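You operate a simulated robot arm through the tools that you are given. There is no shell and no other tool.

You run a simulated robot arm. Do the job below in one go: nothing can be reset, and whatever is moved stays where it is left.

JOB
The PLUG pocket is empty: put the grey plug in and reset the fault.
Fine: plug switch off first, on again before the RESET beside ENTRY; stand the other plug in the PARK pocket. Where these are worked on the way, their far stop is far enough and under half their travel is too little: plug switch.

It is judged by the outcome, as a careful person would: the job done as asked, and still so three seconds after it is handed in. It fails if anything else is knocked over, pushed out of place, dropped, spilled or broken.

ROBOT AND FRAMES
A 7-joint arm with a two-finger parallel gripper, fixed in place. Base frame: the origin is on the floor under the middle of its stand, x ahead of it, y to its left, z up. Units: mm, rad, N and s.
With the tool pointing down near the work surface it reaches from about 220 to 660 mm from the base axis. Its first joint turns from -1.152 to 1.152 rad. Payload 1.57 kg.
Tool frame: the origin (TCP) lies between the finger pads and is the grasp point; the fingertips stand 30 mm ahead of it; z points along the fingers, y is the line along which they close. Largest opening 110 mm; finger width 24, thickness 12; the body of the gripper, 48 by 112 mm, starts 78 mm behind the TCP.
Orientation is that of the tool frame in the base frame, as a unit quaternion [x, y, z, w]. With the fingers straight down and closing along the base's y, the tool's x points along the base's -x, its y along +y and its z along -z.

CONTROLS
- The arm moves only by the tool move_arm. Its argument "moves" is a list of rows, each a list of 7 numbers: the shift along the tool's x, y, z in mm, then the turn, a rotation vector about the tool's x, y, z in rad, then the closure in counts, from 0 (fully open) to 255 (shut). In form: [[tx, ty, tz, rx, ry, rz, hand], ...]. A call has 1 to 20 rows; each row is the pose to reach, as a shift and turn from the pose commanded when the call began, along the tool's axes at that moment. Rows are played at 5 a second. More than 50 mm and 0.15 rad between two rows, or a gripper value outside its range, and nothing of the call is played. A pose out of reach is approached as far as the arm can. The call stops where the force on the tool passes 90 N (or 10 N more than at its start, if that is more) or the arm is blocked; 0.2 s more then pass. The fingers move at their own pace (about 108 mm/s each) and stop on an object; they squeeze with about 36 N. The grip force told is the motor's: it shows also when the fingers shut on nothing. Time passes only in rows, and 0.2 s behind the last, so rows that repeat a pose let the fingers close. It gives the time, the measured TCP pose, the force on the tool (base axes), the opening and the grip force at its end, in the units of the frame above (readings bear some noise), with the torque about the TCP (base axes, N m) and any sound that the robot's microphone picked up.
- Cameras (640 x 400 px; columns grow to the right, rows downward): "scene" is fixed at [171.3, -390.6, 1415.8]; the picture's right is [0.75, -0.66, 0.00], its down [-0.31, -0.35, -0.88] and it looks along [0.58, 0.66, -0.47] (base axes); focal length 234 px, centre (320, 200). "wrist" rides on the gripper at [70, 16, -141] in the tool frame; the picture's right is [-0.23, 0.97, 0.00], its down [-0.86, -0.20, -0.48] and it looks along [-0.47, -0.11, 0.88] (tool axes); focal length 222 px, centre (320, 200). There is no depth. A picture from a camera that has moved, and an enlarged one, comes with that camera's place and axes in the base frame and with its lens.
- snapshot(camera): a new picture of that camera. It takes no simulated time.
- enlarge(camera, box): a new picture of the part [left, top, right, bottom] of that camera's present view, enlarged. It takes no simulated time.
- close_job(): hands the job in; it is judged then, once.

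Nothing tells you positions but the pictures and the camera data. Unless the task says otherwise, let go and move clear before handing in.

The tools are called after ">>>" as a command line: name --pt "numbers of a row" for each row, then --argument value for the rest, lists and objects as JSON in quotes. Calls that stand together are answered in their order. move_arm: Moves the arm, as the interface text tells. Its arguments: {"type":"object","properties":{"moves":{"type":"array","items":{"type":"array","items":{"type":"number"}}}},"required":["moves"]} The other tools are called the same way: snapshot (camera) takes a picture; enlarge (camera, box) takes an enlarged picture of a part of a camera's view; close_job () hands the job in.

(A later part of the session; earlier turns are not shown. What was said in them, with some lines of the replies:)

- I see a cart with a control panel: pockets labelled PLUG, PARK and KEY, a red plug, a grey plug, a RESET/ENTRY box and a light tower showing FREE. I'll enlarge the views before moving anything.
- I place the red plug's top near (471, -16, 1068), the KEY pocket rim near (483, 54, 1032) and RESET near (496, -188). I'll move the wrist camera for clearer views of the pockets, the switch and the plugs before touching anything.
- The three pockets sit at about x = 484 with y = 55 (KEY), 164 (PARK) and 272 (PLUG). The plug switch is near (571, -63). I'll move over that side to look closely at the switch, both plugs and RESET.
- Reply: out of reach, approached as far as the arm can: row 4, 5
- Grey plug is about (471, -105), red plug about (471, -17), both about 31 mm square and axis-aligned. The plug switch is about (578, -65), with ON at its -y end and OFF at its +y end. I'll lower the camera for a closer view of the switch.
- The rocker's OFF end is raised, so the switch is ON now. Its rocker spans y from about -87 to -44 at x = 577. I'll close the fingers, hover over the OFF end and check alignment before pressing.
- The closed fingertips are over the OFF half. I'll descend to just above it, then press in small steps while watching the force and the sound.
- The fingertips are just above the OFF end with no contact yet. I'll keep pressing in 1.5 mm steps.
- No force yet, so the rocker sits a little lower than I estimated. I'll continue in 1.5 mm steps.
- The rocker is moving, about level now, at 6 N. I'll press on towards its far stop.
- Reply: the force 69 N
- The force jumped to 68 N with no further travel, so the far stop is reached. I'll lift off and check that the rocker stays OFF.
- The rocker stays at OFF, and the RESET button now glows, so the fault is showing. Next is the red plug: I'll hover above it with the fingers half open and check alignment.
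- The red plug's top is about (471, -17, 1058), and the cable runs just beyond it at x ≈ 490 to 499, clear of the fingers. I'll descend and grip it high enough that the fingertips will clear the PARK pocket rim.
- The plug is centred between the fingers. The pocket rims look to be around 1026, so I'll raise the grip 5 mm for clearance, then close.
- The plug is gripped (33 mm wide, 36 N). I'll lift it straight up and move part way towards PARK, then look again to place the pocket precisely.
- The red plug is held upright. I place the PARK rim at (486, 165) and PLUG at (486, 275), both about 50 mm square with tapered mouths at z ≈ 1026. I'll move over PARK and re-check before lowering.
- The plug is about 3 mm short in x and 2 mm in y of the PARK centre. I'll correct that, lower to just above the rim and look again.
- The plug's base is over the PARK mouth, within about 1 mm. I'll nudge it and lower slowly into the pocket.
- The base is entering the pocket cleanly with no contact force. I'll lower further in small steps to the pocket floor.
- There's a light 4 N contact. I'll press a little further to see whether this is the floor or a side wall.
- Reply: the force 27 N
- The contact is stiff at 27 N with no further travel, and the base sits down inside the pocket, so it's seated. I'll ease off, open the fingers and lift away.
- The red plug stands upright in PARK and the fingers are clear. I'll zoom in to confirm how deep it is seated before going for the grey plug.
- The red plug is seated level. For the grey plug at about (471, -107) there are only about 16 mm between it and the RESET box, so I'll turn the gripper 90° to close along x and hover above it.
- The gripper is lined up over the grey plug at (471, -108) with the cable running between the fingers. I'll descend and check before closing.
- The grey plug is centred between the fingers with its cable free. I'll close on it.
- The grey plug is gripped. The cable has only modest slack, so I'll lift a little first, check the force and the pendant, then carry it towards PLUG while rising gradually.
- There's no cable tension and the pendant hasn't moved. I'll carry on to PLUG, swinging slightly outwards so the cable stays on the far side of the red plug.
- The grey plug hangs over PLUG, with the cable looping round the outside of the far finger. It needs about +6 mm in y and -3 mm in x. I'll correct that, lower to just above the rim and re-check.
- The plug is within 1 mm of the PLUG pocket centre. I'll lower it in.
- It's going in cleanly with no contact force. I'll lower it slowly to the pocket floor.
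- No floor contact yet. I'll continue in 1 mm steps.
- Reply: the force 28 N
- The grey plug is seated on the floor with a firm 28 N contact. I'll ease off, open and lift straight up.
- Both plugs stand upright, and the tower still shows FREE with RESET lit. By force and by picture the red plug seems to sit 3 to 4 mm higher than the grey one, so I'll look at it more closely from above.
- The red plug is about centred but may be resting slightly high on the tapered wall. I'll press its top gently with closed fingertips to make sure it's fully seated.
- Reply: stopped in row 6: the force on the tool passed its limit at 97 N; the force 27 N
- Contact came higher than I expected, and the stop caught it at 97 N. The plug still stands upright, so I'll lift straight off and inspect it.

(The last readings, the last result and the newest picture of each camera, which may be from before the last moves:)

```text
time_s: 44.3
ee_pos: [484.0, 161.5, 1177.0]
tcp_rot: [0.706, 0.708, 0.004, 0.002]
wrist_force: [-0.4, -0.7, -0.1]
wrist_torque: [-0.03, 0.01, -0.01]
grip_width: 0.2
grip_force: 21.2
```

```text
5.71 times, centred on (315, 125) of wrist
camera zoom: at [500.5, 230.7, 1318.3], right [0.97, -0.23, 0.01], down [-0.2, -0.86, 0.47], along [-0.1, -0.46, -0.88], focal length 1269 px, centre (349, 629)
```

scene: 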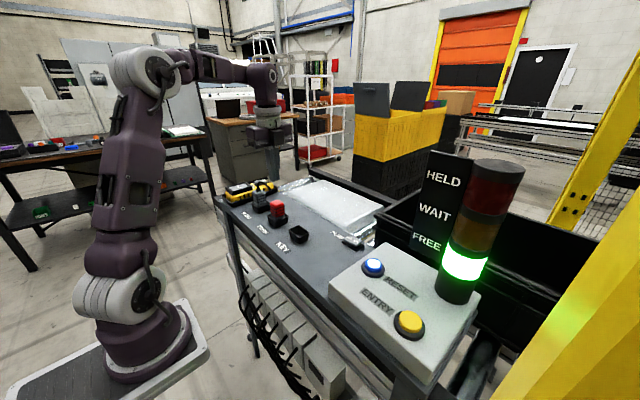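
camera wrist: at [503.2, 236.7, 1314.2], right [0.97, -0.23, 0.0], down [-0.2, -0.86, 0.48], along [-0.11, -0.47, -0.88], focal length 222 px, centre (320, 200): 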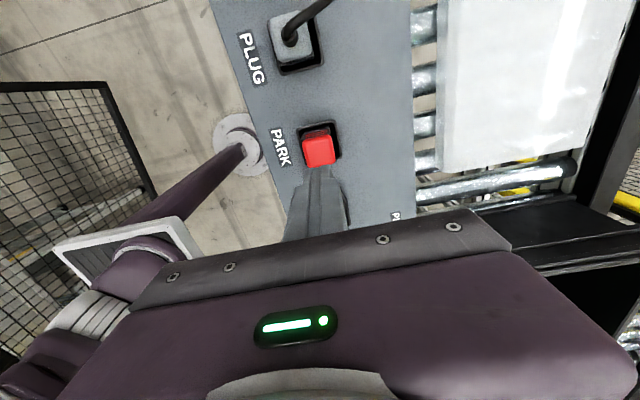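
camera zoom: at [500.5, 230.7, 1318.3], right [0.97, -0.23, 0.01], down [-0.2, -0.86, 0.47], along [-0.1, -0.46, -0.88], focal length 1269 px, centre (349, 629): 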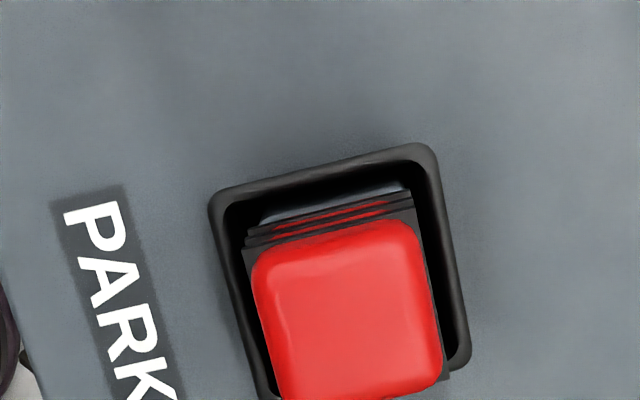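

The press made the plug slide about 2 mm without going any lower, so it's standing on the PARK pocket floor, upright and inside the rim. Next is the switch: I'll move the closed fingertips over its ON end and correct the small tilt left from that stop.

>>> move_arm --pt "-25 5 0 0.0085 -0.0028 0.0028 255" --pt "-50 14 0 0.0085 -0.0028 0.0028 255" --pt "-75 24 0 0.0085 -0.0028 0.0028 255" --pt "-100 34 0 0.0085 -0.0028 0.0028 255" --pt "-125 44 10 0.0085 -0.0028 0.0028 255" --pt "-150 54 20 0.0085 -0.0028 0.0028 255" --pt "-175 64 30 0.0085 -0.0028 0.0028 255" --pt "-200 74 45 0.0085 -0.0028 0.0028 255" --pt "-225 84 60 0.0085 -0.0028 0.0028 255" --pt "-247 93 77 0.0085 -0.0028 0.0028 255" --pt "-247 93 77 0.0085 -0.0028 0.0028 255" --pt "-247 93 77 0.0085 -0.0028 0.0028 255"

>>> snapshot --camera "wrist"

>>> enlarge --camera "wrist" --box '[260, 110, 380, 200]'

>>> enlarge --camera "scene" --box '[310, 190, 400, 260]'

```text
time_s: 46.9
ee_pos: [577.0, -81.2, 1098.7]
tcp_rot: [0.708, 0.707, 0.001, 0.0]
wrist_force: [0.7, 0.8, -0.4]
wrist_torque: [0.0, 0.02, -0.03]
grip_width: 0.1
grip_force: 21.7
```

```text
taken
camera wrist: at [594.8, -13.1, 1239.9], right [0.97, -0.23, 0.0], down [-0.2, -0.86, 0.48], along [-0.11, -0.47, -0.88], focal length 222 px, centre (320, 200)
```

wrist: 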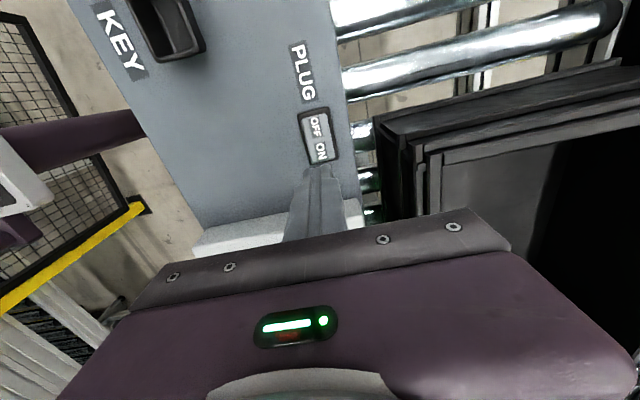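

```text
4.44 times, centred on (320, 155) of wrist
camera zoom: at [594.8, -13.1, 1239.9], right [0.97, -0.23, 0.0], down [-0.2, -0.86, 0.48], along [-0.11, -0.47, -0.88], focal length 987 px, centre (320, 400)
```

zoom: 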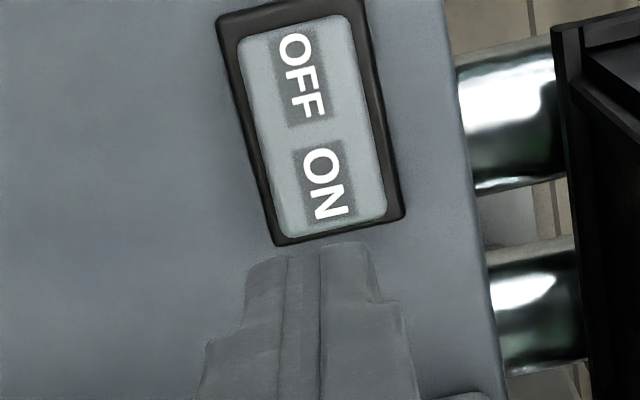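

```text
5.71 times, centred on (355, 225) of scene
camera zoom: at [171.3, -390.6, 1415.8], right [0.75, -0.66, 0.0], down [-0.31, -0.35, -0.88], along [0.58, 0.66, -0.47], focal length 1336 px, centre (120, 57)
```

zoom: 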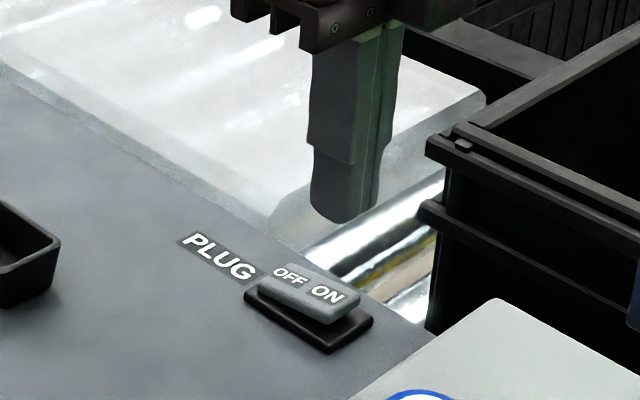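

The fingertips are lined up over the ON end. I'll shift about 2 mm outwards, descend close, then press in small steps.

>>> move_arm --pt "-2.5 1.5 15 0 0 0 255" --pt "-2.5 1.5 30 0 0 0 255" --pt "-2.5 1.5 40 0 0 0 255" --pt "-2.5 1.5 45 0 0 0 255" --pt "-2.5 1.5 47 0 0 0 255" --pt "-2.5 1.5 49 0 0 0 255"

>>> enlarge --camera "wrist" --box '[260, 110, 380, 200]'

>>> enlarge --camera "scene" --box '[310, 200, 380, 255]'

```text
time_s: 48.3
ee_pos: [581.7, -85.6, 1051.6]
tcp_rot: [0.708, 0.707, 0.001, -0.001]
wrist_force: [-0.2, -0.1, 0.3]
wrist_torque: [0.01, 0.0, 0.0]
grip_width: 0.2
grip_force: 21.2
```

```text
4.44 times, centred on (320, 155) of wrist
camera zoom: at [598.4, -15.9, 1192.0], right [0.97, -0.23, 0.0], down [-0.2, -0.86, 0.48], along [-0.11, -0.47, -0.88], focal length 987 px, centre (320, 400)
```

zoom: 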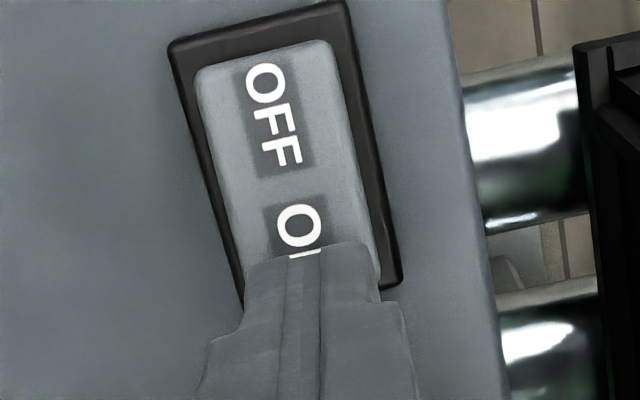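

```text
7.27 times, centred on (345, 228) of scene
camera zoom: at [171.3, -390.6, 1415.8], right [0.75, -0.66, 0.0], down [-0.31, -0.35, -0.88], along [0.58, 0.66, -0.47], focal length 1701 px, centre (138, 0)
```

zoom: 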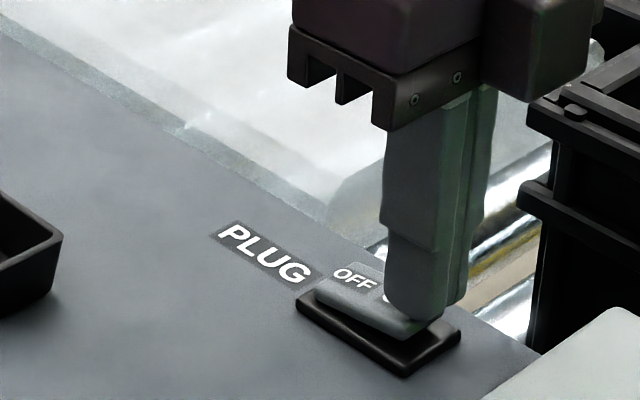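

The fingertips are just above the raised ON end. I'll press in 1 to 1.5 mm steps.

>>> move_arm --pt "0 0 1.5 0 0 0 255" --pt "0 0 3 0 0 0 255" --pt "0 0 4.5 0 0 0 255" --pt "0 0 6 0 0 0 255"

>>> enlarge --camera "scene" --box '[310, 200, 380, 255]'

```text
time_s: 49.3
ee_pos: [580.1, -85.8, 1045.3]
tcp_rot: [0.708, 0.707, 0.001, 0.0]
wrist_force: [0.3, 0.9, 5.9]
wrist_torque: [0.13, 0.04, 0.03]
grip_width: 0.0
grip_force: 21.2
```

```text
7.27 times, centred on (345, 228) of scene
camera zoom: at [171.2, -390.5, 1415.8], right [0.75, -0.66, 0.0], down [-0.31, -0.35, -0.88], along [0.58, 0.66, -0.47], focal length 1701 px, centre (138, 0)
```

zoom: 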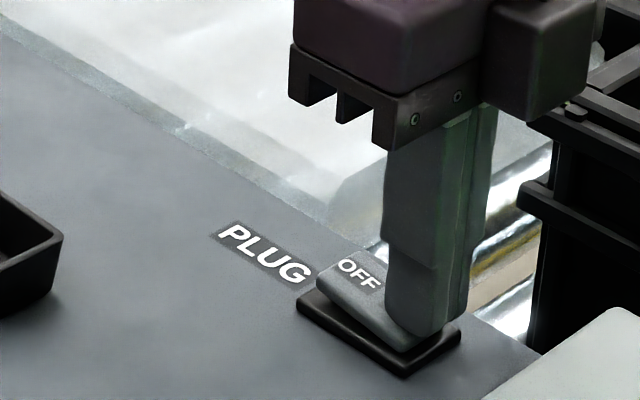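

The OFF end is rising and the force is light. I'll push on until the far stop firms up.

>>> move_arm --pt "0 0 1 0 0 0 255" --pt "0 0 2 0 0 0 255" --pt "0 0 3 0 0 0 255"

>>> enlarge --camera "scene" --box '[310, 200, 380, 255]'

```text
time_s: 50.1
ee_pos: [580.6, -85.9, 1044.9]
tcp_rot: [0.707, 0.707, 0.0, 0.003]
wrist_force: [-1.7, -0.5, 43.3]
wrist_torque: [0.5, 0.0, 0.19]
grip_width: 0.0
grip_force: 21.4
```

```text
7.27 times, centred on (345, 228) of scene
camera zoom: at [170.4, -390.5, 1415.9], right [0.75, -0.66, 0.0], down [-0.31, -0.35, -0.88], along [0.58, 0.66, -0.47], focal length 1701 px, centre (138, 0)
```

zoom: 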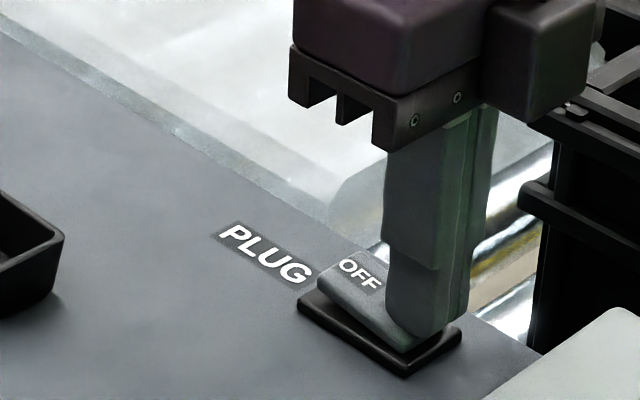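

The force is 43 N with no more travel, so the ON stop is reached. I'll lift off and check the switch and the tower.

>>> move_arm --pt "0 0 -5 0 0 0 255" --pt "0 0 -20 0 0 0 255" --pt "0 0 -50 0 0 0 255" --pt "-5 -15 -80 0 0 0 255" --pt "-10 -30 -90 0 0 0 255" --pt "-10 -30 -90 0 0 0 255"

>>> enlarge --camera "scene" --box '[310, 200, 400, 285]'

>>> snapshot --camera "scene"

>>> snapshot --camera "wrist"

```text
time_s: 51.5
ee_pos: [549.0, -95.1, 1129.3]
tcp_rot: [0.707, 0.707, 0.002, 0.0]
wrist_force: [0.0, 1.0, -0.2]
wrist_torque: [0.0, -0.02, -0.02]
grip_width: 0.0
grip_force: 21.5
```

```text
4.71 times, centred on (355, 242) of scene
camera zoom: at [171.3, -390.6, 1415.8], right [0.75, -0.66, 0.0], down [-0.31, -0.35, -0.88], along [0.58, 0.66, -0.47], focal length 1100 px, centre (155, 0)
```

zoom: 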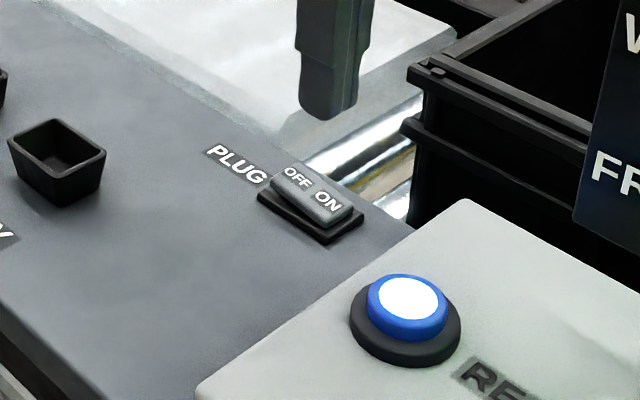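

```text
taken
```

scene: 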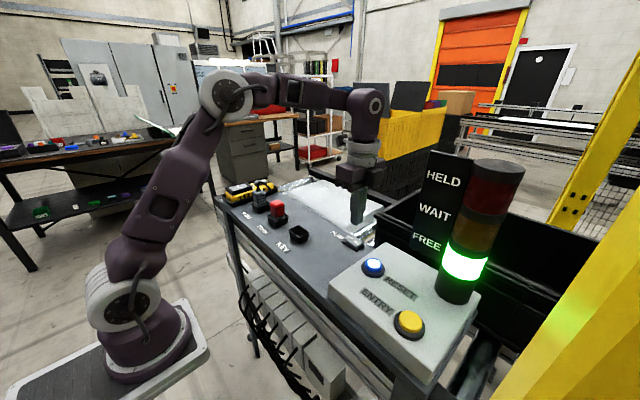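

```text
taken
camera wrist: at [566.4, -26.1, 1270.3], right [0.97, -0.23, 0.0], down [-0.2, -0.86, 0.48], along [-0.11, -0.47, -0.88], focal length 222 px, centre (320, 200)
```

wrist: 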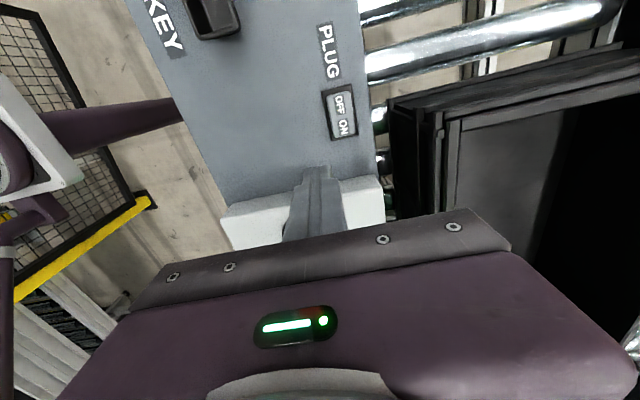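

The switch is back ON and RESET is still lit. RESET's cap is at about (505, -183, 1063), and the sign plate's edge is near (571, -220). I'll hover over the near-left part of the cap to keep clear of the sign.

>>> move_arm --pt "-20 -12 -5 0 0 0 255" --pt "-40 -24 -5 0 0 0 255" --pt "-62 -36 -5 0 0 0 255" --pt "-84.5 -48 0 0 0 0 255" --pt "-84.5 -48 0 0 0 0 255" --pt "-84.5 -48 0 0 0 0 255"

>>> snapshot --camera "scene"

>>> enlarge --camera "scene" --box '[320, 150, 480, 300]'

>>> snapshot --camera "wrist"

>>> enlarge --camera "wrist" --box '[240, 110, 400, 220]'

```text
time_s: 52.9
ee_pos: [502.6, -180.1, 1131.6]
tcp_rot: [0.708, 0.706, 0.001, -0.001]
wrist_force: [-0.1, 0.1, 0.0]
wrist_torque: [-0.03, 0.02, -0.04]
grip_width: 0.1
grip_force: 21.4
```

```text
taken
```

scene: 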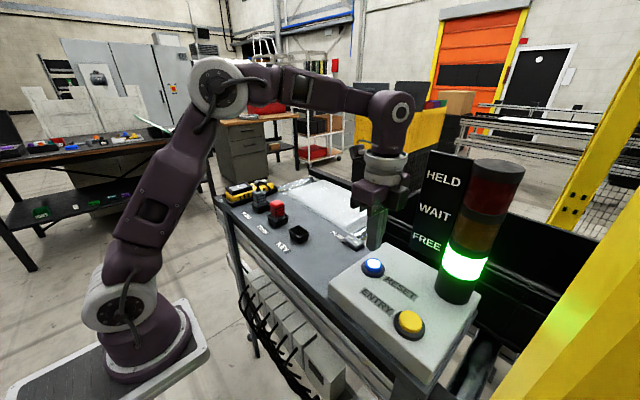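

```text
2.67 times, centred on (400, 225) of scene
camera zoom: at [171.3, -390.6, 1415.8], right [0.75, -0.66, 0.0], down [-0.31, -0.35, -0.88], along [0.58, 0.66, -0.47], focal length 624 px, centre (107, 133)
```

zoom: 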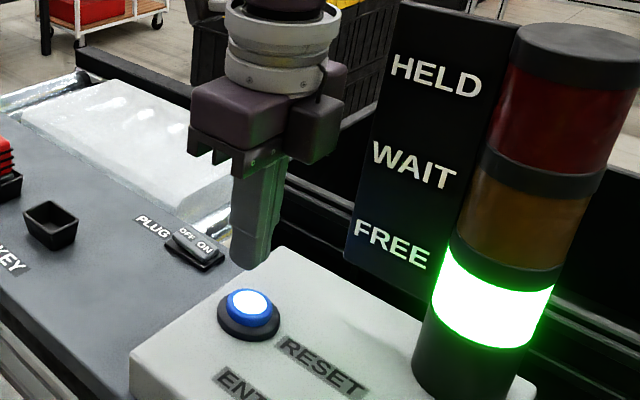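

```text
taken
camera wrist: at [520.2, -110.8, 1271.8], right [0.97, -0.23, 0.0], down [-0.2, -0.86, 0.48], along [-0.11, -0.47, -0.88], focal length 222 px, centre (320, 200)
```

wrist: 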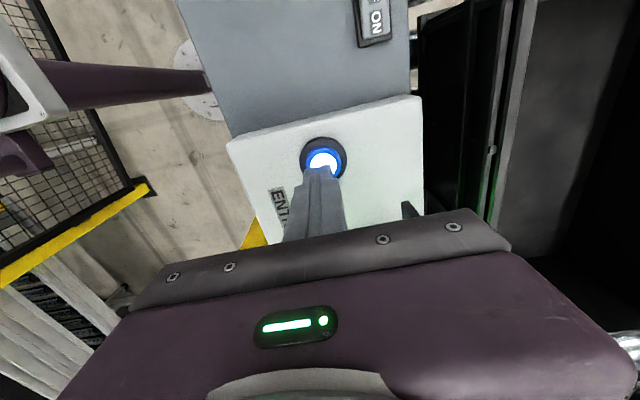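

```text
3.64 times, centred on (320, 165) of wrist
camera zoom: at [520.2, -110.8, 1271.8], right [0.97, -0.23, 0.0], down [-0.2, -0.86, 0.48], along [-0.11, -0.47, -0.88], focal length 808 px, centre (320, 327)
```

zoom: 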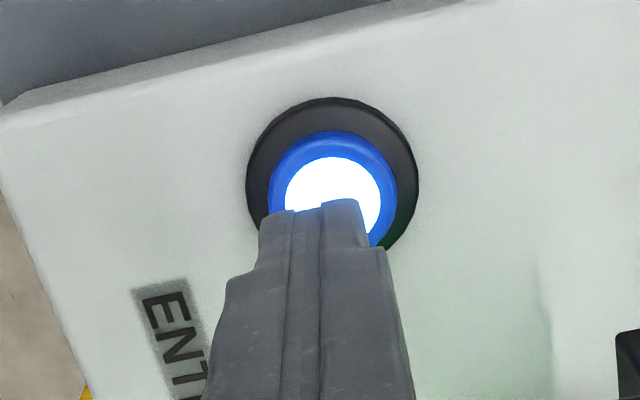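

The fingertips are over the cap and the sign edge at (568, -219) stays about 17 mm clear of the gripper body. I'll descend vertically and press RESET in small steps.

>>> move_arm --pt "0 -2 12 0 0 0 255" --pt "0 -2 22 0 0 0 255" --pt "0 -2 29 0 0 0 255" --pt "0 -2 32 0 0 0 255" --pt "0 -2 34 0 0 0 255"

>>> enlarge --camera "scene" --box '[340, 170, 480, 300]'

>>> enlarge --camera "wrist" --box '[240, 110, 440, 230]'

```text
time_s: 54.1
ee_pos: [500.8, -180.4, 1098.4]
tcp_rot: [0.707, 0.707, 0.0, 0.0]
wrist_force: [0.5, 1.1, 0.0]
wrist_torque: [0.04, 0.0, -0.04]
grip_width: 0.0
grip_force: 21.2
```

```text
3.08 times, centred on (410, 235) of scene
camera zoom: at [171.3, -390.6, 1415.8], right [0.75, -0.66, 0.0], down [-0.31, -0.35, -0.88], along [0.58, 0.66, -0.47], focal length 720 px, centre (43, 92)
```

zoom: 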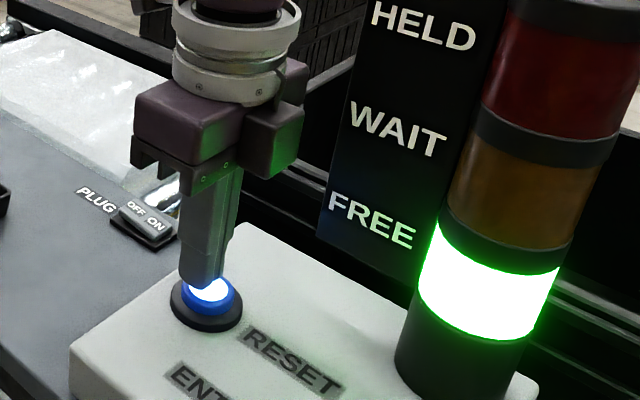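

```text
3.20 times, centred on (340, 170) of wrist
camera zoom: at [518.3, -110.6, 1238.8], right [0.97, -0.23, 0.0], down [-0.2, -0.86, 0.48], along [-0.11, -0.47, -0.88], focal length 711 px, centre (256, 296)
```

zoom: 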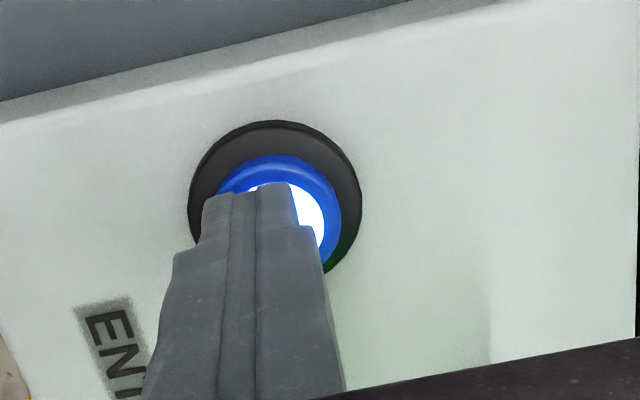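

The fingertips are within the cap. I'll press in 1.5 mm steps.

>>> move_arm --pt "0 1 1.5 0 0 0 255" --pt "0 1 3 0 0 0 255" --pt "0 1 4.5 0 0 0 255" --pt "0 1 6 0 0 0 255"

>>> enlarge --camera "scene" --box '[340, 170, 480, 300]'

```text
time_s: 55.1
ee_pos: [501.3, -178.5, 1092.4]
tcp_rot: [0.708, 0.706, 0.0, -0.001]
wrist_force: [0.4, 0.0, -0.2]
wrist_torque: [-0.02, -0.01, -0.02]
grip_width: 0.0
grip_force: 21.4
```

```text
3.08 times, centred on (410, 235) of scene
camera zoom: at [171.3, -390.6, 1415.8], right [0.75, -0.66, 0.0], down [-0.31, -0.35, -0.88], along [0.58, 0.66, -0.47], focal length 720 px, centre (43, 92)
```

zoom: 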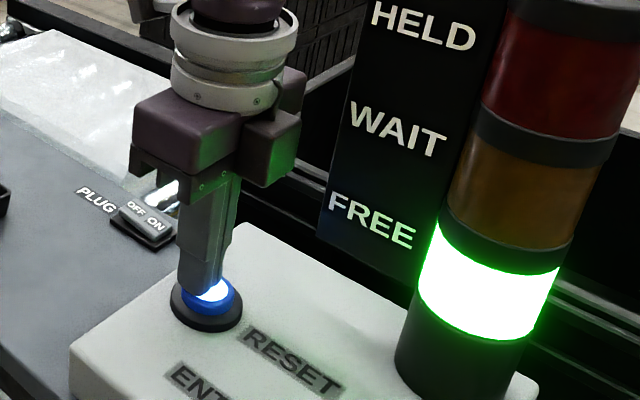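

There's still no contact and the finger sits slightly left of centre. I'll shift 2 mm towards the cap centre and continue down.

>>> move_arm --pt "-2 2 0 0 0 0 255" --pt "-2 2 1.5 0 0 0 255" --pt "-2 2 3 0 0 0 255" --pt "-2 2 4.5 0 0 0 255"

>>> enlarge --camera "scene" --box '[340, 170, 480, 300]'

```text
time_s: 56.1
ee_pos: [502.8, -182.5, 1087.1]
tcp_rot: [0.707, 0.707, 0.0, -0.001]
wrist_force: [1.0, 0.7, 3.1]
wrist_torque: [0.03, -0.08, 0.01]
grip_width: 0.1
grip_force: 21.8
heard: click
```

```text
3.08 times, centred on (410, 235) of scene
camera zoom: at [171.3, -390.6, 1415.8], right [0.75, -0.66, 0.0], down [-0.31, -0.35, -0.88], along [0.58, 0.66, -0.47], focal length 720 px, centre (43, 92)
```

zoom: 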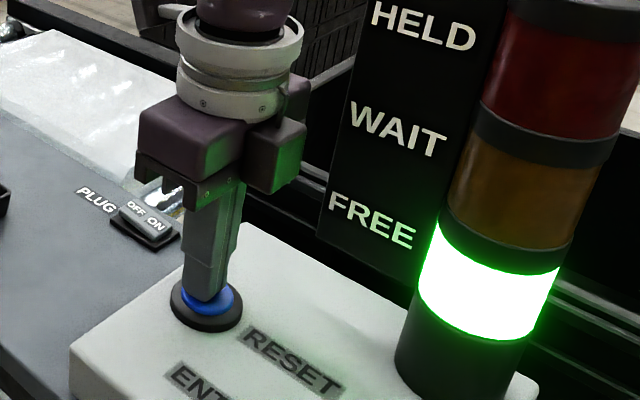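

I heard a click and the RESET lamp went out. I'll lift straight off and check everything.

>>> move_arm --pt "0 0 -5 0 0 0 255" --pt "0 0 -20 0 0 0 255" --pt "0 0 -45 0 0 0 255" --pt "0 0 -75 0 0 0 255" --pt "30 -10 -95 0 0 0 255" --pt "70 -25 -110 0 0 0 255" --pt "110 -40 -120 0 0 0 255" --pt "110 -40 -120 0 0 0 255"

>>> snapshot --camera "scene"

>>> enlarge --camera "scene" --box '[320, 140, 540, 370]'

>>> enlarge --camera "scene" --box '[210, 160, 370, 280]'

>>> snapshot --camera "wrist"

```text
time_s: 57.9
ee_pos: [466.6, -70.5, 1207.3]
tcp_rot: [0.708, 0.706, -0.001, 0.0]
wrist_force: [-0.6, -0.6, 0.7]
wrist_torque: [-0.01, -0.05, 0.0]
grip_width: 0.3
grip_force: 20.9
```

```text
taken
```

scene: 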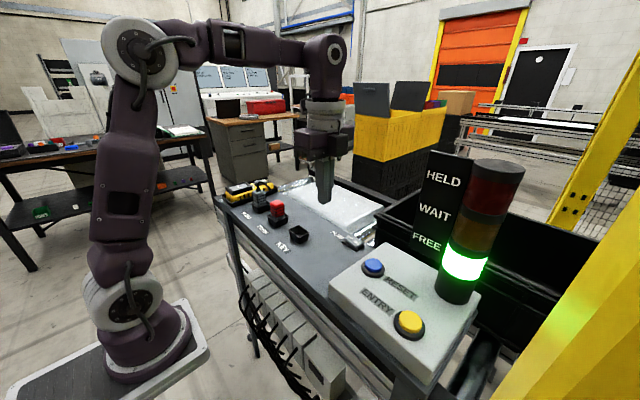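

```text
1.74 times, centred on (430, 255) of scene
camera zoom: at [171.3, -390.6, 1415.8], right [0.75, -0.66, 0.0], down [-0.31, -0.35, -0.88], along [0.58, 0.66, -0.47], focal length 407 px, centre (129, 104)
```

zoom: 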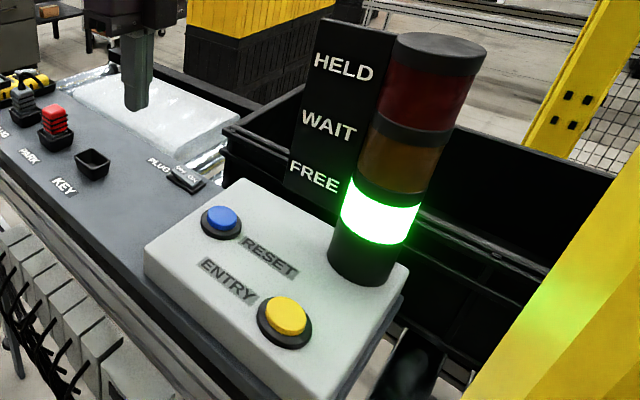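

```text
3.33 times, centred on (290, 220) of scene
camera zoom: at [171.3, -390.6, 1415.8], right [0.75, -0.66, 0.0], down [-0.31, -0.35, -0.88], along [0.58, 0.66, -0.47], focal length 780 px, centre (420, 133)
```

zoom: 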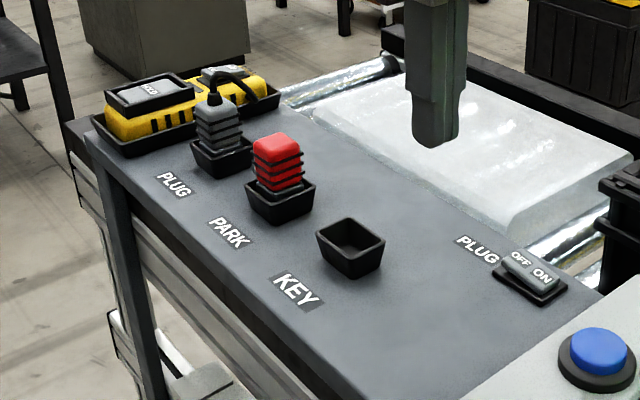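

```text
taken
camera wrist: at [483.8, -1.4, 1347.5], right [0.97, -0.23, 0.0], down [-0.2, -0.86, 0.48], along [-0.11, -0.47, -0.88], focal length 222 px, centre (320, 200)
```

wrist: 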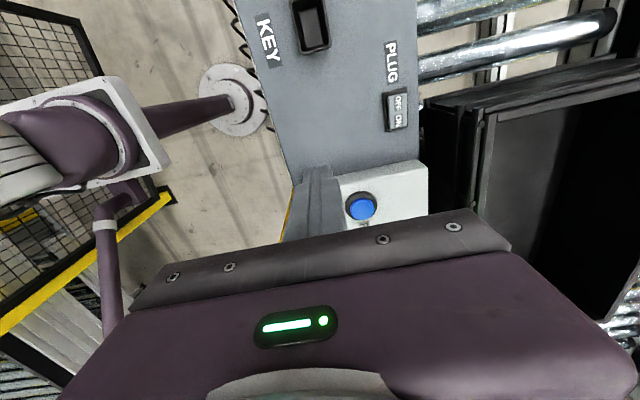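

RESET is unlit, the switch is ON, the grey plug is in PLUG and the red one in PARK. The tower still shows FREE. I'll wait a couple of seconds clear of everything and check that nothing changes.

>>> move_arm --pt "0 0 -10 0 0 0 255" --pt "0 -20 -30 0 0 0 200" --pt "0 -40 -50 0 0 0 150" --pt "0 -40 -50 0 0 0 150" --pt "0 -40 -50 0 0 0 150" --pt "0 -40 -50 0 0 0 150" --pt "0 -40 -50 0 0 0 150" --pt "0 -40 -50 0 0 0 150" --pt "0 -40 -50 0 0 0 150" --pt "0 -40 -50 0 0 0 150" --pt "0 -40 -50 0 0 0 150" --pt "0 -40 -50 0 0 0 150" --pt "0 -40 -50 0 0 0 150" --pt "0 -40 -50 0 0 0 150" --pt "0 -40 -50 0 0 0 150"

>>> enlarge --camera "scene" --box '[320, 140, 540, 370]'

>>> enlarge --camera "scene" --box '[210, 160, 370, 280]'

>>> enlarge --camera "scene" --box '[240, 170, 300, 225]'

>>> enlarge --camera "scene" --box '[320, 215, 380, 253]'

```text
time_s: 61.1
ee_pos: [422.4, -71.0, 1255.9]
tcp_rot: [0.707, 0.707, 0.001, -0.001]
wrist_force: [0.5, 0.3, 0.6]
wrist_torque: [-0.02, 0.04, 0.04]
grip_width: 45.3
grip_force: 0.0
```

```text
1.74 times, centred on (430, 255) of scene
camera zoom: at [171.3, -390.6, 1415.8], right [0.75, -0.66, 0.0], down [-0.31, -0.35, -0.88], along [0.58, 0.66, -0.47], focal length 407 px, centre (129, 104)
```

zoom: 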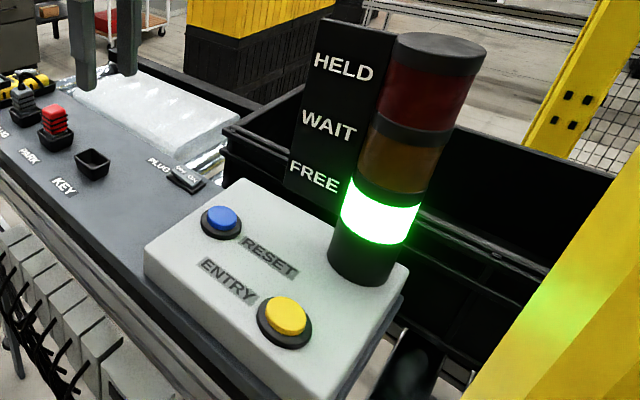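

```text
3.33 times, centred on (290, 220) of scene
camera zoom: at [171.3, -390.6, 1415.8], right [0.75, -0.66, 0.0], down [-0.31, -0.35, -0.88], along [0.58, 0.66, -0.47], focal length 780 px, centre (420, 133)
```

zoom: 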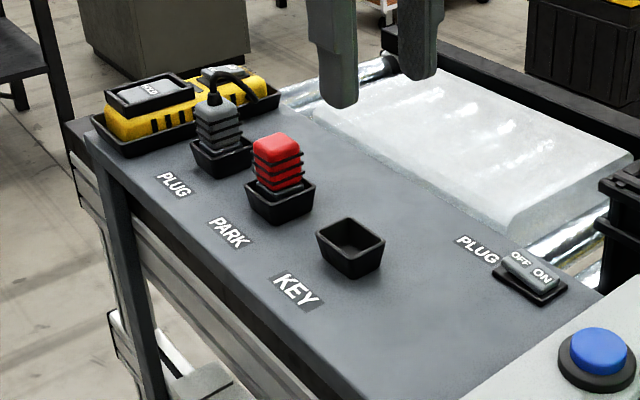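

```text
7.27 times, centred on (270, 198) of scene
camera zoom: at [171.3, -390.6, 1415.8], right [0.75, -0.66, 0.0], down [-0.31, -0.35, -0.88], along [0.58, 0.66, -0.47], focal length 1701 px, centre (684, 218)
```

zoom: 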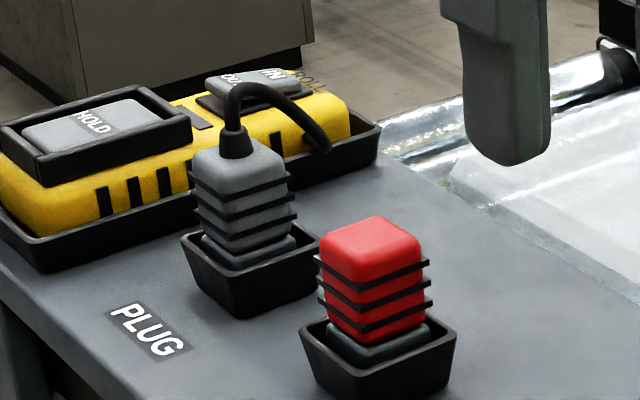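

```text
10.53 times, centred on (350, 234) of scene
camera zoom: at [171.3, -390.6, 1415.8], right [0.75, -0.66, 0.0], down [-0.31, -0.35, -0.88], along [0.58, 0.66, -0.47], focal length 2462 px, centre (4, -158)
```

zoom: 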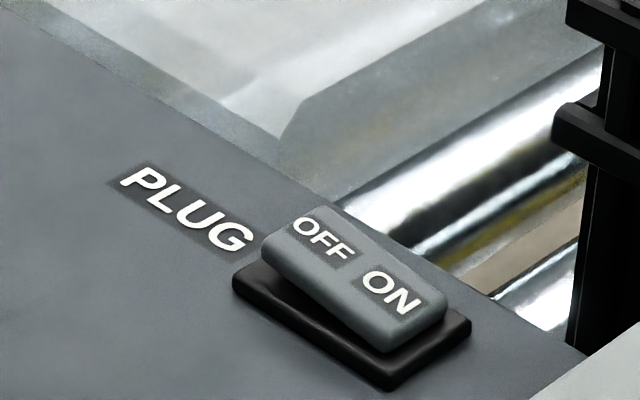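

Three seconds on, nothing has changed:
- **Plugs:** the grey plug is in PLUG, and the red plug stands upright in PARK.
- **Switch and fault:** the plug switch is ON, RESET is dark, and the tower shows FREE.
- **Surroundings:** the pendant is still in its tray, and the arm is clear with nothing held.

I'm handing the job in.

>>> close_job

```text
The job is handed in.
```

The grey plug is in the PLUG pocket and the fault is reset: RESET clicked, its lamp went out, and it stayed out for the few seconds I watched.

- **Order:** I turned the plug switch OFF to its stop before moving either plug. I turned it back ON to its stop before pressing the RESET beside ENTRY.
- **Red plug:** it stands upright in the PARK pocket, but about 3 mm higher than the grey plug sits in PLUG. When I pressed on its top it slid about 2 mm sideways and went no deeper, so I take it to be resting on that pocket's floor.
- **Hard press:** that press reached 97 N before the arm stopped itself, because I had misjudged the plug's height. I saw no damage.
- **Everything else:** the tower showed FREE throughout, the pendant is still in its tray, and nothing else looked moved. The arm is clear, with nothing in the gripper.
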